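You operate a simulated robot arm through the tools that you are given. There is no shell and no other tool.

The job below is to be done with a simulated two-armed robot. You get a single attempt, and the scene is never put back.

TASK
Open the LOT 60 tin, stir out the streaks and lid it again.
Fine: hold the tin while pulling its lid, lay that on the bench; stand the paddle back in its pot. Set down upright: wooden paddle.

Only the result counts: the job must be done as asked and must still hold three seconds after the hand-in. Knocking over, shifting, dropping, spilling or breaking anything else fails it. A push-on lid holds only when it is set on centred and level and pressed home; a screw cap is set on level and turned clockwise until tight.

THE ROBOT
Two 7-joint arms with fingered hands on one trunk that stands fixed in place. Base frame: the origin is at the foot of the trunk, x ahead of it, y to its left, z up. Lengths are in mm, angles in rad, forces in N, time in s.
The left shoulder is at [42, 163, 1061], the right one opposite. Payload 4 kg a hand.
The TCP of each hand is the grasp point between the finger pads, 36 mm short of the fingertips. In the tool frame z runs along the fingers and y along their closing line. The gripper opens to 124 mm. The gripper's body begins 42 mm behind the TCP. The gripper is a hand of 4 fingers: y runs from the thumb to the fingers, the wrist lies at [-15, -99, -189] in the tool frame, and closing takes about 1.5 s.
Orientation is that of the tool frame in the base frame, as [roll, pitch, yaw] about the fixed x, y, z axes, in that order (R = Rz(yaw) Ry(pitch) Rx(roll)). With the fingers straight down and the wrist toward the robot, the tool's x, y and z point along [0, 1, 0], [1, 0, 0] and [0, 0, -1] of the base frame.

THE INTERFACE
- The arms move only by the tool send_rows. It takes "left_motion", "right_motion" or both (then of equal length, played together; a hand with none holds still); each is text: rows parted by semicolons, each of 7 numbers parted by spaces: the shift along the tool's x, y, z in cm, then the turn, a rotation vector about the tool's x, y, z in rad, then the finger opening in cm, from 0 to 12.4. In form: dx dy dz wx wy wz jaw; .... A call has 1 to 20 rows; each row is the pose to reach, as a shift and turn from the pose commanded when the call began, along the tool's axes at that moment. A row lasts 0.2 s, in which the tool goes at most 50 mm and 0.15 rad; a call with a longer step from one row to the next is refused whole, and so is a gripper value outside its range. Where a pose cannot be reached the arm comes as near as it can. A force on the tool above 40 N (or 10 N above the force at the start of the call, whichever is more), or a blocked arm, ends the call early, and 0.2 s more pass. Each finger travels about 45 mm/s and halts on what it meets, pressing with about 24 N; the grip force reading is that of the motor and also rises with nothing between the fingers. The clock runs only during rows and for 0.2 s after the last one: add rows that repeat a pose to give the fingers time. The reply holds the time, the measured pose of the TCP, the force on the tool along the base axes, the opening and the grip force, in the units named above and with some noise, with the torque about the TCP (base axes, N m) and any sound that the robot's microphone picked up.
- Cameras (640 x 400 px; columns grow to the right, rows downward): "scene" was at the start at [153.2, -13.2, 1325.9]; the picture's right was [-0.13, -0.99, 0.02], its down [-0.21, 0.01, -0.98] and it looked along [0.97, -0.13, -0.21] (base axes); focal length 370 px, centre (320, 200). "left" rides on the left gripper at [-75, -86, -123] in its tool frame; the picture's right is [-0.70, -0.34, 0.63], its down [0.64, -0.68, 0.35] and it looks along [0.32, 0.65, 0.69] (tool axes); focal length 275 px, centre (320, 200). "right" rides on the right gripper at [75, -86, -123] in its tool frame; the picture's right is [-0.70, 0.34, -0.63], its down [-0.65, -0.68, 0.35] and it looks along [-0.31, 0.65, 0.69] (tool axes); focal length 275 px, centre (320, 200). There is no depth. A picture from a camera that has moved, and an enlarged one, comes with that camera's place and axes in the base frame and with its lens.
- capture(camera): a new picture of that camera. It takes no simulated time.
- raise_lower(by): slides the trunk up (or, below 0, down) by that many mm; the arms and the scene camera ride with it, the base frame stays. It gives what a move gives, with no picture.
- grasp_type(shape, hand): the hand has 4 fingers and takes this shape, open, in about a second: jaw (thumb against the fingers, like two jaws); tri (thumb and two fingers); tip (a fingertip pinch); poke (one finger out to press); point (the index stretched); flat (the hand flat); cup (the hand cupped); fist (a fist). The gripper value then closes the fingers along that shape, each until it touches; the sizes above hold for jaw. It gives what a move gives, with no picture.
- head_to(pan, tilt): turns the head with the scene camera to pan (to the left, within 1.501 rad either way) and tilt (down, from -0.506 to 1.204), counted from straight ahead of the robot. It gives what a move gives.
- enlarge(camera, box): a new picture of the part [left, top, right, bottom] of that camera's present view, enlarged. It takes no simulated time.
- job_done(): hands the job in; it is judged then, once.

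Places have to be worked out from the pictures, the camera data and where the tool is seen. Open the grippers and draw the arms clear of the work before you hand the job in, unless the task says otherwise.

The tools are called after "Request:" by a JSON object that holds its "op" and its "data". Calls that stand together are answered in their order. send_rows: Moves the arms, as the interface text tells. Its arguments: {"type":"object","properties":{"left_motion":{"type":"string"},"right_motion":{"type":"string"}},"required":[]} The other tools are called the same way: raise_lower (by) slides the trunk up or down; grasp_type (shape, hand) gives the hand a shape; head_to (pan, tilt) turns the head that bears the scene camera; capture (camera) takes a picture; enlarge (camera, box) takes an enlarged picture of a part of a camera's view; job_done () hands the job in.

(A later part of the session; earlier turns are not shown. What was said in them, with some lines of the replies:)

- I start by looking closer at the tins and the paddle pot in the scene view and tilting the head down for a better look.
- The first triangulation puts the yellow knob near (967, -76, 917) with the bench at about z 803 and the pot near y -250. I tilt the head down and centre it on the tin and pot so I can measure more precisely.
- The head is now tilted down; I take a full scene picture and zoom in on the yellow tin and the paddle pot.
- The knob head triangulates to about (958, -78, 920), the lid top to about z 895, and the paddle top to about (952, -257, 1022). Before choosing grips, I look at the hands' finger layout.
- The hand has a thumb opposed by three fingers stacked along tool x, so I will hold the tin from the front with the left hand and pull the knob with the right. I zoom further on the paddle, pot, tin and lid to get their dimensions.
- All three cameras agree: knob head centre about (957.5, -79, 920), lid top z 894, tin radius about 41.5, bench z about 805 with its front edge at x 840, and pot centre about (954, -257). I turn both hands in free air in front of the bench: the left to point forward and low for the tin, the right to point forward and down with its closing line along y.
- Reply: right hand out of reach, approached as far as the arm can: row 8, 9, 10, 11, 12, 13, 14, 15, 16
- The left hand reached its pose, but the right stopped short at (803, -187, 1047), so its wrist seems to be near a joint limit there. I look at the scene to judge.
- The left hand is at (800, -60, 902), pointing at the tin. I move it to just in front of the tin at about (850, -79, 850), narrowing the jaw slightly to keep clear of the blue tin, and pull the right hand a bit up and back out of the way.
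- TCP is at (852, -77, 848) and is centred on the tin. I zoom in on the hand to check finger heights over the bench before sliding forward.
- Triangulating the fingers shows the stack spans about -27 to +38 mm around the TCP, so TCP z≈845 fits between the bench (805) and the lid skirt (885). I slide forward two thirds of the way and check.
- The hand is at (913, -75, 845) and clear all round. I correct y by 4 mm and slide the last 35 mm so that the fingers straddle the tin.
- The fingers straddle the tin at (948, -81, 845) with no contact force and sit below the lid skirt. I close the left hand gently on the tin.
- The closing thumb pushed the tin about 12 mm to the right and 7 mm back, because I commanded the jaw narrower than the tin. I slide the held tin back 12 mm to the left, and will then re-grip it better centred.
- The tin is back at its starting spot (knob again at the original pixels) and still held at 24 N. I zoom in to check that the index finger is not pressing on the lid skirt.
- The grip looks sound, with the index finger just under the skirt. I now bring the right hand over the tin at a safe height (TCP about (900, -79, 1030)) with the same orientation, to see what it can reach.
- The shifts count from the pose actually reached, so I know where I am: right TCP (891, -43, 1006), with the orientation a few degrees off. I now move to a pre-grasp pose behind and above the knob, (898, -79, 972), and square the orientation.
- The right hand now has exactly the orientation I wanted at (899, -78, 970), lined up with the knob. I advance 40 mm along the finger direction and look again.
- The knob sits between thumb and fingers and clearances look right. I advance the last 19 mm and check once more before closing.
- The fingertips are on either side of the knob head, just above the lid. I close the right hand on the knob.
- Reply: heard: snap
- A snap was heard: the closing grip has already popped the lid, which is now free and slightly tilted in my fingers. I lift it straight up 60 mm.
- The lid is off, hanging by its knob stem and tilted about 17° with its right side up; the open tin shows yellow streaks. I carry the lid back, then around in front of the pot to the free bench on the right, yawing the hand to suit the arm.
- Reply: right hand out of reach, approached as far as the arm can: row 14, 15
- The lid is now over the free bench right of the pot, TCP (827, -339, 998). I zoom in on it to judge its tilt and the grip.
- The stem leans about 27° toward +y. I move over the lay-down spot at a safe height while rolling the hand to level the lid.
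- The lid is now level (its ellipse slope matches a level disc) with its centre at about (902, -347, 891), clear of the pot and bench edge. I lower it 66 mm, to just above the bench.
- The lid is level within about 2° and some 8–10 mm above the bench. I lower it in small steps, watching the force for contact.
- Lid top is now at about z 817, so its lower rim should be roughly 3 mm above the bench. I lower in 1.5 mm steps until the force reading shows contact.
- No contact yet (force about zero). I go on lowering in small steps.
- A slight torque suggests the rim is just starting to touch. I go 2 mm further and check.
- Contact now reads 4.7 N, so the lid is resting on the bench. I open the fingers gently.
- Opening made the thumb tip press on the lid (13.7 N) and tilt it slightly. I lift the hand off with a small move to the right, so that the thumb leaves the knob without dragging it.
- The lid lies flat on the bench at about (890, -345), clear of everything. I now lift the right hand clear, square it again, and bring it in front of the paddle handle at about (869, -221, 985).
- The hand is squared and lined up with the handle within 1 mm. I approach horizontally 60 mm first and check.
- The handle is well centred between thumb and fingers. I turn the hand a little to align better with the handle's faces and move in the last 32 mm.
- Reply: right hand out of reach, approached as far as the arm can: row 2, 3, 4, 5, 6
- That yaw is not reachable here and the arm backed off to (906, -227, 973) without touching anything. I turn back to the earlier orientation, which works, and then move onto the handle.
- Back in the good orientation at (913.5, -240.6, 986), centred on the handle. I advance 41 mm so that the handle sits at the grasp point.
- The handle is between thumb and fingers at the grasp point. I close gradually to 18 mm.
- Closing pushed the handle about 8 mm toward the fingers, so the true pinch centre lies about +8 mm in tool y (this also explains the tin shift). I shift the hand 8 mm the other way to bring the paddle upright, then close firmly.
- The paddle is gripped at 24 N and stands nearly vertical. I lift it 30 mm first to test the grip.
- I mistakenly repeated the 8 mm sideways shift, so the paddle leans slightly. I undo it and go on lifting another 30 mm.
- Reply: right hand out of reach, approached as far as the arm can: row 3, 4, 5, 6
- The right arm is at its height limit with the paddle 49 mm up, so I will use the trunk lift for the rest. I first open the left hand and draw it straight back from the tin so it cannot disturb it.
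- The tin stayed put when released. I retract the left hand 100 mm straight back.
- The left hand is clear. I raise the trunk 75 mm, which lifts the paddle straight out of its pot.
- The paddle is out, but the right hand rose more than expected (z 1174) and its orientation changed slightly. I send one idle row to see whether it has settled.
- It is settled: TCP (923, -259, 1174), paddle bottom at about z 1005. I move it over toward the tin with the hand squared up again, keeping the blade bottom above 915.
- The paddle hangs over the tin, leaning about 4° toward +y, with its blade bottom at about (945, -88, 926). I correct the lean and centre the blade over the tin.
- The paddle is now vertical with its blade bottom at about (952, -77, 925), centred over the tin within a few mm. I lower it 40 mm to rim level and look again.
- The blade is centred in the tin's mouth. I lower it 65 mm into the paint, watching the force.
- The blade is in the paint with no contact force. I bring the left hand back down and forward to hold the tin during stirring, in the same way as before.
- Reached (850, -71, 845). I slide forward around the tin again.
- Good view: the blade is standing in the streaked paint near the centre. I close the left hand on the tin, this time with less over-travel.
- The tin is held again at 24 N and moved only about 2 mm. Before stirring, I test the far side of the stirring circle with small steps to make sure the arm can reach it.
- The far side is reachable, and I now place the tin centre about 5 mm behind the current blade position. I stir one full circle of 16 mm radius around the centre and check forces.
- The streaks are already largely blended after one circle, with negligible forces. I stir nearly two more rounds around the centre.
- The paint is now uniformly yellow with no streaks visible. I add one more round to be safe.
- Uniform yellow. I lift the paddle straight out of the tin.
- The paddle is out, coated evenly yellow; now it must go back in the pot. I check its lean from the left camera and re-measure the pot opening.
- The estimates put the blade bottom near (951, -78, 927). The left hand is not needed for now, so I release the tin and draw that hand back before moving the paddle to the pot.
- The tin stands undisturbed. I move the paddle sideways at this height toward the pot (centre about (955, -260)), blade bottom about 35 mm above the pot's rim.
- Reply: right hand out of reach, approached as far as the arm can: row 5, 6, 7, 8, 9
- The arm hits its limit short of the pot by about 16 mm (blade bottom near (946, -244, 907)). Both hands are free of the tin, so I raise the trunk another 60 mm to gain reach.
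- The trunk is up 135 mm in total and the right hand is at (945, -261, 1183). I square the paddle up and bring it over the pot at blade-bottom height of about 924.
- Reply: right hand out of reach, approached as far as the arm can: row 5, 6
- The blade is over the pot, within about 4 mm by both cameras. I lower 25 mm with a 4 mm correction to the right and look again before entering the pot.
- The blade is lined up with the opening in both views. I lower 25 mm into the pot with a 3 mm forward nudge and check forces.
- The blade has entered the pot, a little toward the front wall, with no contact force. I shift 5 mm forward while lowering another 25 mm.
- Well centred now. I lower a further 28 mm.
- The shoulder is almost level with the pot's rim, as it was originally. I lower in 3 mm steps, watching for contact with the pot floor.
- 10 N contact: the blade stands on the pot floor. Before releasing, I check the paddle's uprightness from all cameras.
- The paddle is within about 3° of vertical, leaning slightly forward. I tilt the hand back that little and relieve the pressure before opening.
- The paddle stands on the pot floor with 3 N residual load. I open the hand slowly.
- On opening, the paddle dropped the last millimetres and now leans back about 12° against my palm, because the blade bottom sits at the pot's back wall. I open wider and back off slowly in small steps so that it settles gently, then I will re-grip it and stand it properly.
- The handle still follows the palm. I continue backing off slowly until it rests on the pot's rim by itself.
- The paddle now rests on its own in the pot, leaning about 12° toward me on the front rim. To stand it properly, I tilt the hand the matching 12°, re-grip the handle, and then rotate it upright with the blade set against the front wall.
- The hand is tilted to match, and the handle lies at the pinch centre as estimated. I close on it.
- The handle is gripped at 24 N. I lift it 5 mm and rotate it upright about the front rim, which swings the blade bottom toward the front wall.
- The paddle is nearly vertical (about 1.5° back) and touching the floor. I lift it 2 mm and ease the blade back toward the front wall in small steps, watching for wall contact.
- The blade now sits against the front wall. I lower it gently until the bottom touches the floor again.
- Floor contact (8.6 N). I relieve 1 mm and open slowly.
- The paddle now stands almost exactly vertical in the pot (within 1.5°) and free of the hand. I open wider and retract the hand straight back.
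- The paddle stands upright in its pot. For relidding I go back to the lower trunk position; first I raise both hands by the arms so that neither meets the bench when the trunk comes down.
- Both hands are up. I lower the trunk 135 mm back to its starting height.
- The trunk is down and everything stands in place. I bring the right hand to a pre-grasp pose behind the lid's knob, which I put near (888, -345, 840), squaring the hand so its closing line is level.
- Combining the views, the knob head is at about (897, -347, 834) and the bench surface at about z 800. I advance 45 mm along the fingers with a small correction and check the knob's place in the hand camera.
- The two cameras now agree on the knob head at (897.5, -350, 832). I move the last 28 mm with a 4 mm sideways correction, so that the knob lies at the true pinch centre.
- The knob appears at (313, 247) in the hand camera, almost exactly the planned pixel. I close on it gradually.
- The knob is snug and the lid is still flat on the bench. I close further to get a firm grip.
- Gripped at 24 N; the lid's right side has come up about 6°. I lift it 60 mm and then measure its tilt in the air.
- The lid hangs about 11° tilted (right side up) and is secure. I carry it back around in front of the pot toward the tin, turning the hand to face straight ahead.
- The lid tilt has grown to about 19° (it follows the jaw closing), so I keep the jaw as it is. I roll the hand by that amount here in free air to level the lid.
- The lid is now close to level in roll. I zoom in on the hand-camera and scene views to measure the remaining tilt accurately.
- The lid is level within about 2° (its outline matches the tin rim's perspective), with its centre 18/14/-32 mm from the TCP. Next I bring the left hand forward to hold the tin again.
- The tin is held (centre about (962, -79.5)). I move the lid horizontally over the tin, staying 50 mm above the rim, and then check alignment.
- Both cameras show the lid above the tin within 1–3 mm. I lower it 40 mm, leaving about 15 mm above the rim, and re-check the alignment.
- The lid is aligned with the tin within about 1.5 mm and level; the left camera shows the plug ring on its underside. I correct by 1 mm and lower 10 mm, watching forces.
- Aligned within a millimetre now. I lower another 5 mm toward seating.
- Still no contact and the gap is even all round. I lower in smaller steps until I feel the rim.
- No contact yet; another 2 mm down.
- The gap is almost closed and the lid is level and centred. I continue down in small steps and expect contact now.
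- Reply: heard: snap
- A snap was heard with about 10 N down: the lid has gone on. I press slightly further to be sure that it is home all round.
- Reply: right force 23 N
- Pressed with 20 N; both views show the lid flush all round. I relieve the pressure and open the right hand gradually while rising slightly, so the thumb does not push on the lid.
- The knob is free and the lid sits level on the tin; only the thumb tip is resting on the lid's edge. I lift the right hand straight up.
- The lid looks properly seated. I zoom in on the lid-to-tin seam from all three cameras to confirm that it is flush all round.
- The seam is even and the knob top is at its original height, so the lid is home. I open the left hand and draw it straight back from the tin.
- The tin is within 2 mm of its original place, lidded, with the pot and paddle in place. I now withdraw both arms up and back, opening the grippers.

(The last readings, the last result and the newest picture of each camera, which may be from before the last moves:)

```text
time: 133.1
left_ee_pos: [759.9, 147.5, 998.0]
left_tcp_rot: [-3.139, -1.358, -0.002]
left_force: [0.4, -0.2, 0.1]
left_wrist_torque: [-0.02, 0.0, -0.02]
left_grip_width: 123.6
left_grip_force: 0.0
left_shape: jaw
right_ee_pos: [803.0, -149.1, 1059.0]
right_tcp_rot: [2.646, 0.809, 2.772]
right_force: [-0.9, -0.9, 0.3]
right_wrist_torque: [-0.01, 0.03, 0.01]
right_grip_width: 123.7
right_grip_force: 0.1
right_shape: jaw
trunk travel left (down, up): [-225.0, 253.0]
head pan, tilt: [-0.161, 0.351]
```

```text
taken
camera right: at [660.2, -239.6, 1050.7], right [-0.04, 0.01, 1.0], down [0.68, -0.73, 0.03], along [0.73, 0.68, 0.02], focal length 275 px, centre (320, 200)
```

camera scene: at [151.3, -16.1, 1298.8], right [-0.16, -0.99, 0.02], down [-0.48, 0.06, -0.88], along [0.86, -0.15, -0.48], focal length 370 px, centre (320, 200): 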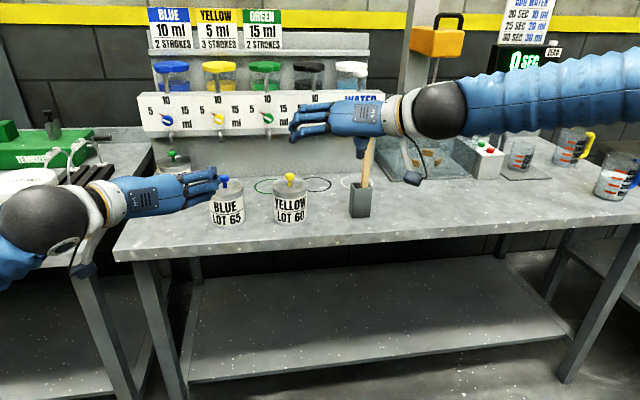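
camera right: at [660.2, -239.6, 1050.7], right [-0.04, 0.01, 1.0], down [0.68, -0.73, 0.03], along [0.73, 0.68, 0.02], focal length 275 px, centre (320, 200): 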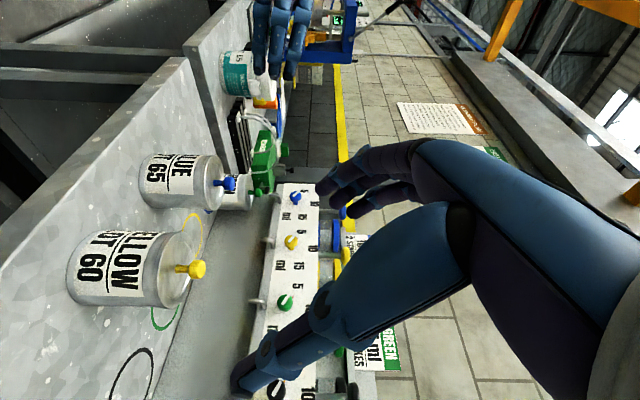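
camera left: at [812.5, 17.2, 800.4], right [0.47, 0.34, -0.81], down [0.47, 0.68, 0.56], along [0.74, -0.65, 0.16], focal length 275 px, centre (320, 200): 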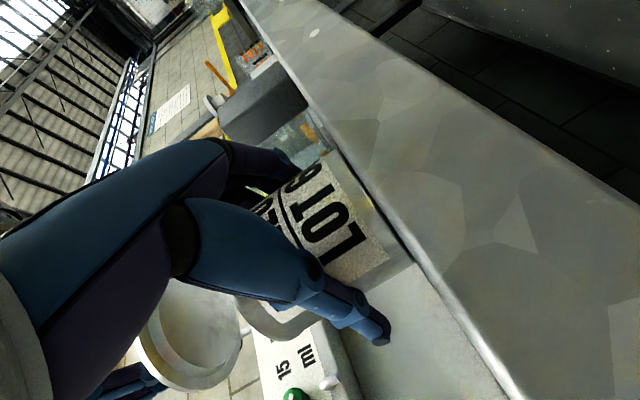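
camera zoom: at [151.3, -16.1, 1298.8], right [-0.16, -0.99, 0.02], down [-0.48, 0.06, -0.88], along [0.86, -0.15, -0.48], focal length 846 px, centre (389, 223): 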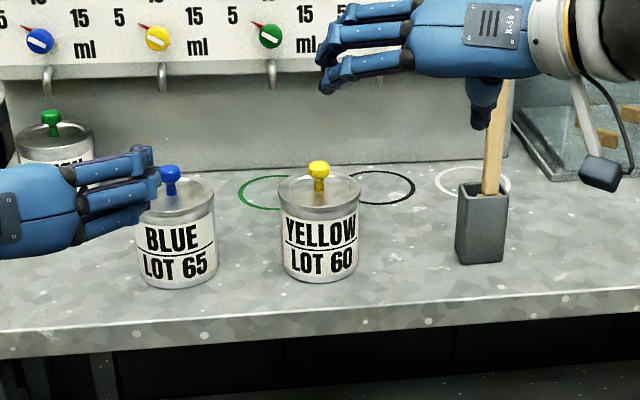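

Everything looks in order. I withdraw both arms a bit further so that nothing is near the work, and then check the paddle and tin once more.

Request:
{"op": "send_rows", "data": {"left_motion": "0.95 -0.9 -0.46 0 0 0 12.4; 1.9 -1.8 -0.92 0 0 0 12.4; 2.85 -2.7 -1.37 0 0 0 12.4; 3.8 -3.6 -1.83 0 0 0 12.4; 4.75 -4.5 -2.29 0 0 0 12.4; 5.7 -5.4 -2.75 0 0 0 12.4; 6.65 -6.3 -3.2 0 0 0 12.4; 7.6 -7.2 -3.66 0 0 0 12.4", "right_motion": "-0.73 -0.69 -1.97 0 0 0 12.4; -1.46 -1.38 -3.94 0 0 0 12.4; -2.2 -2.07 -5.91 0 0 0 12.4; -2.93 -2.76 -7.88 0 0 0 12.4; -3.66 -3.44 -9.85 0 0 0 12.4; -4.4 -4.13 -11.82 0 0 0 12.4; -5.13 -4.82 -13.79 0 0 0 12.4; -5.86 -5.51 -15.76 0 0 0 12.4"}}

Request:
{"op": "capture", "data": {"camera": "scene"}}

Request:
{"op": "enlarge", "data": {"camera": "scene", "box": [260, 120, 400, 240]}}

Request:
{"op": "enlarge", "data": {"camera": "scene", "box": [260, 165, 325, 235]}}

```text
time: 134.9
left_ee_pos: [737.7, 219.5, 1076.9]
left_tcp_rot: [3.141, -1.362, 0.0]
left_force: [0.5, 0.1, 0.2]
left_wrist_torque: [0.0, 0.0, -0.02]
left_grip_width: 123.8
left_grip_force: 0.0
left_shape: jaw
right_ee_pos: [739.6, -221.5, 1171.0]
right_tcp_rot: [2.618, 0.817, 2.752]
right_force: [0.0, -0.1, 0.0]
right_wrist_torque: [0.01, 0.0, 0.03]
right_grip_width: 123.3
right_grip_force: 0.0
right_shape: jaw
right hand out of reach, approached as far as the arm can: row 6, 7, 8
trunk travel left (down, up): [-225.0, 253.0]
head pan, tilt: [-0.161, 0.351]
```

```text
taken
camera scene: at [149.4, -16.1, 1299.3], right [-0.16, -0.99, 0.02], down [-0.48, 0.06, -0.88], along [0.86, -0.15, -0.48], focal length 370 px, centre (320, 200)
```

scene: 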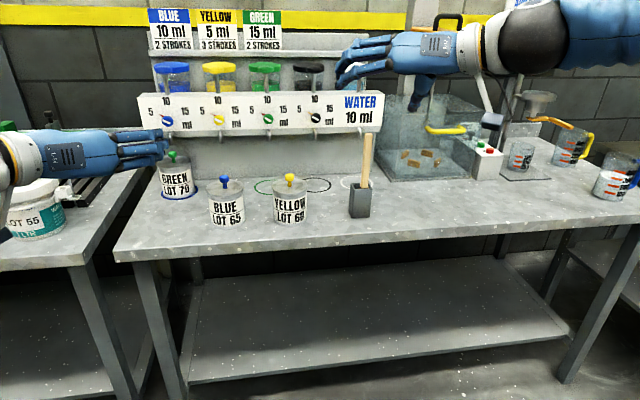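

```text
3.33 times, centred on (330, 180) of scene
camera zoom: at [149.4, -16.1, 1299.3], right [-0.16, -0.99, 0.02], down [-0.48, 0.06, -0.88], along [0.86, -0.15, -0.48], focal length 1234 px, centre (287, 267)
```

zoom: 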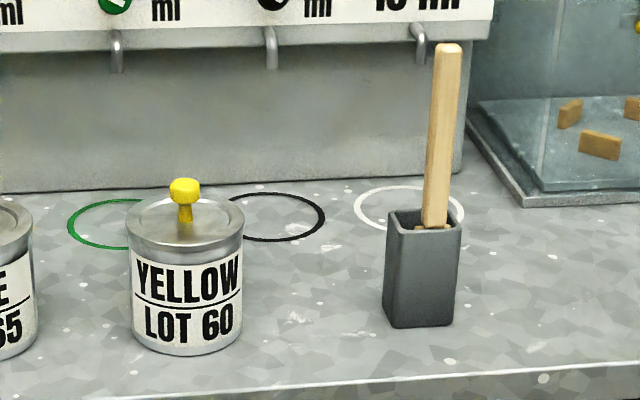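

```text
5.71 times, centred on (292, 200) of scene
camera zoom: at [149.4, -16.1, 1299.3], right [-0.16, -0.99, 0.02], down [-0.48, 0.06, -0.88], along [0.86, -0.15, -0.48], focal length 2116 px, centre (477, 200)
```

zoom: 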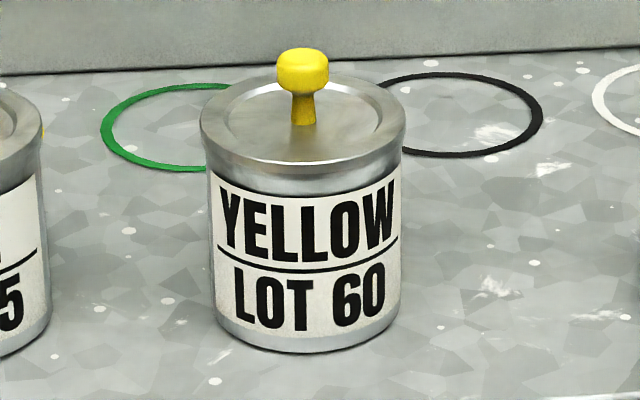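

Final view: the lid sits home exactly as at the start, the paddle stands vertical in its pot, and the other tins are untouched. Both arms are clear with the grippers open, so I hand the job in.

Request:
{"op": "job_done", "data": {}}

```text
The job is handed in.
```

The LOT 60 tin has been opened, stirred and lidded again, and the job is handed in. I don't have the judge's result.

- **Lid:** I held the tin while taking the lid off. The lid popped free as I gripped its knob, with the tin already held, and I laid it on the bench. When I pressed it back on there was a snap at about 10 N. I then pressed to 20 N, and the seam looked even all round with the knob back at its starting height.
- **Stirring:** The paint was one even yellow with no streaks visible after about three rounds. I stirred about two more to be sure.
- **Paddle:** It stands vertical in its pot. On the first release it leaned about 12°, so I re-gripped it and set it against the pot's front wall.
- **Tin position:** My first grip pushed the tin about 12 mm sideways. I slid it back, and it now stands within about 2 mm of where it started.
- **Everything else:** In the last pictures the other tins and the pot looked untouched. Both grippers were open and the arms were drawn clear.
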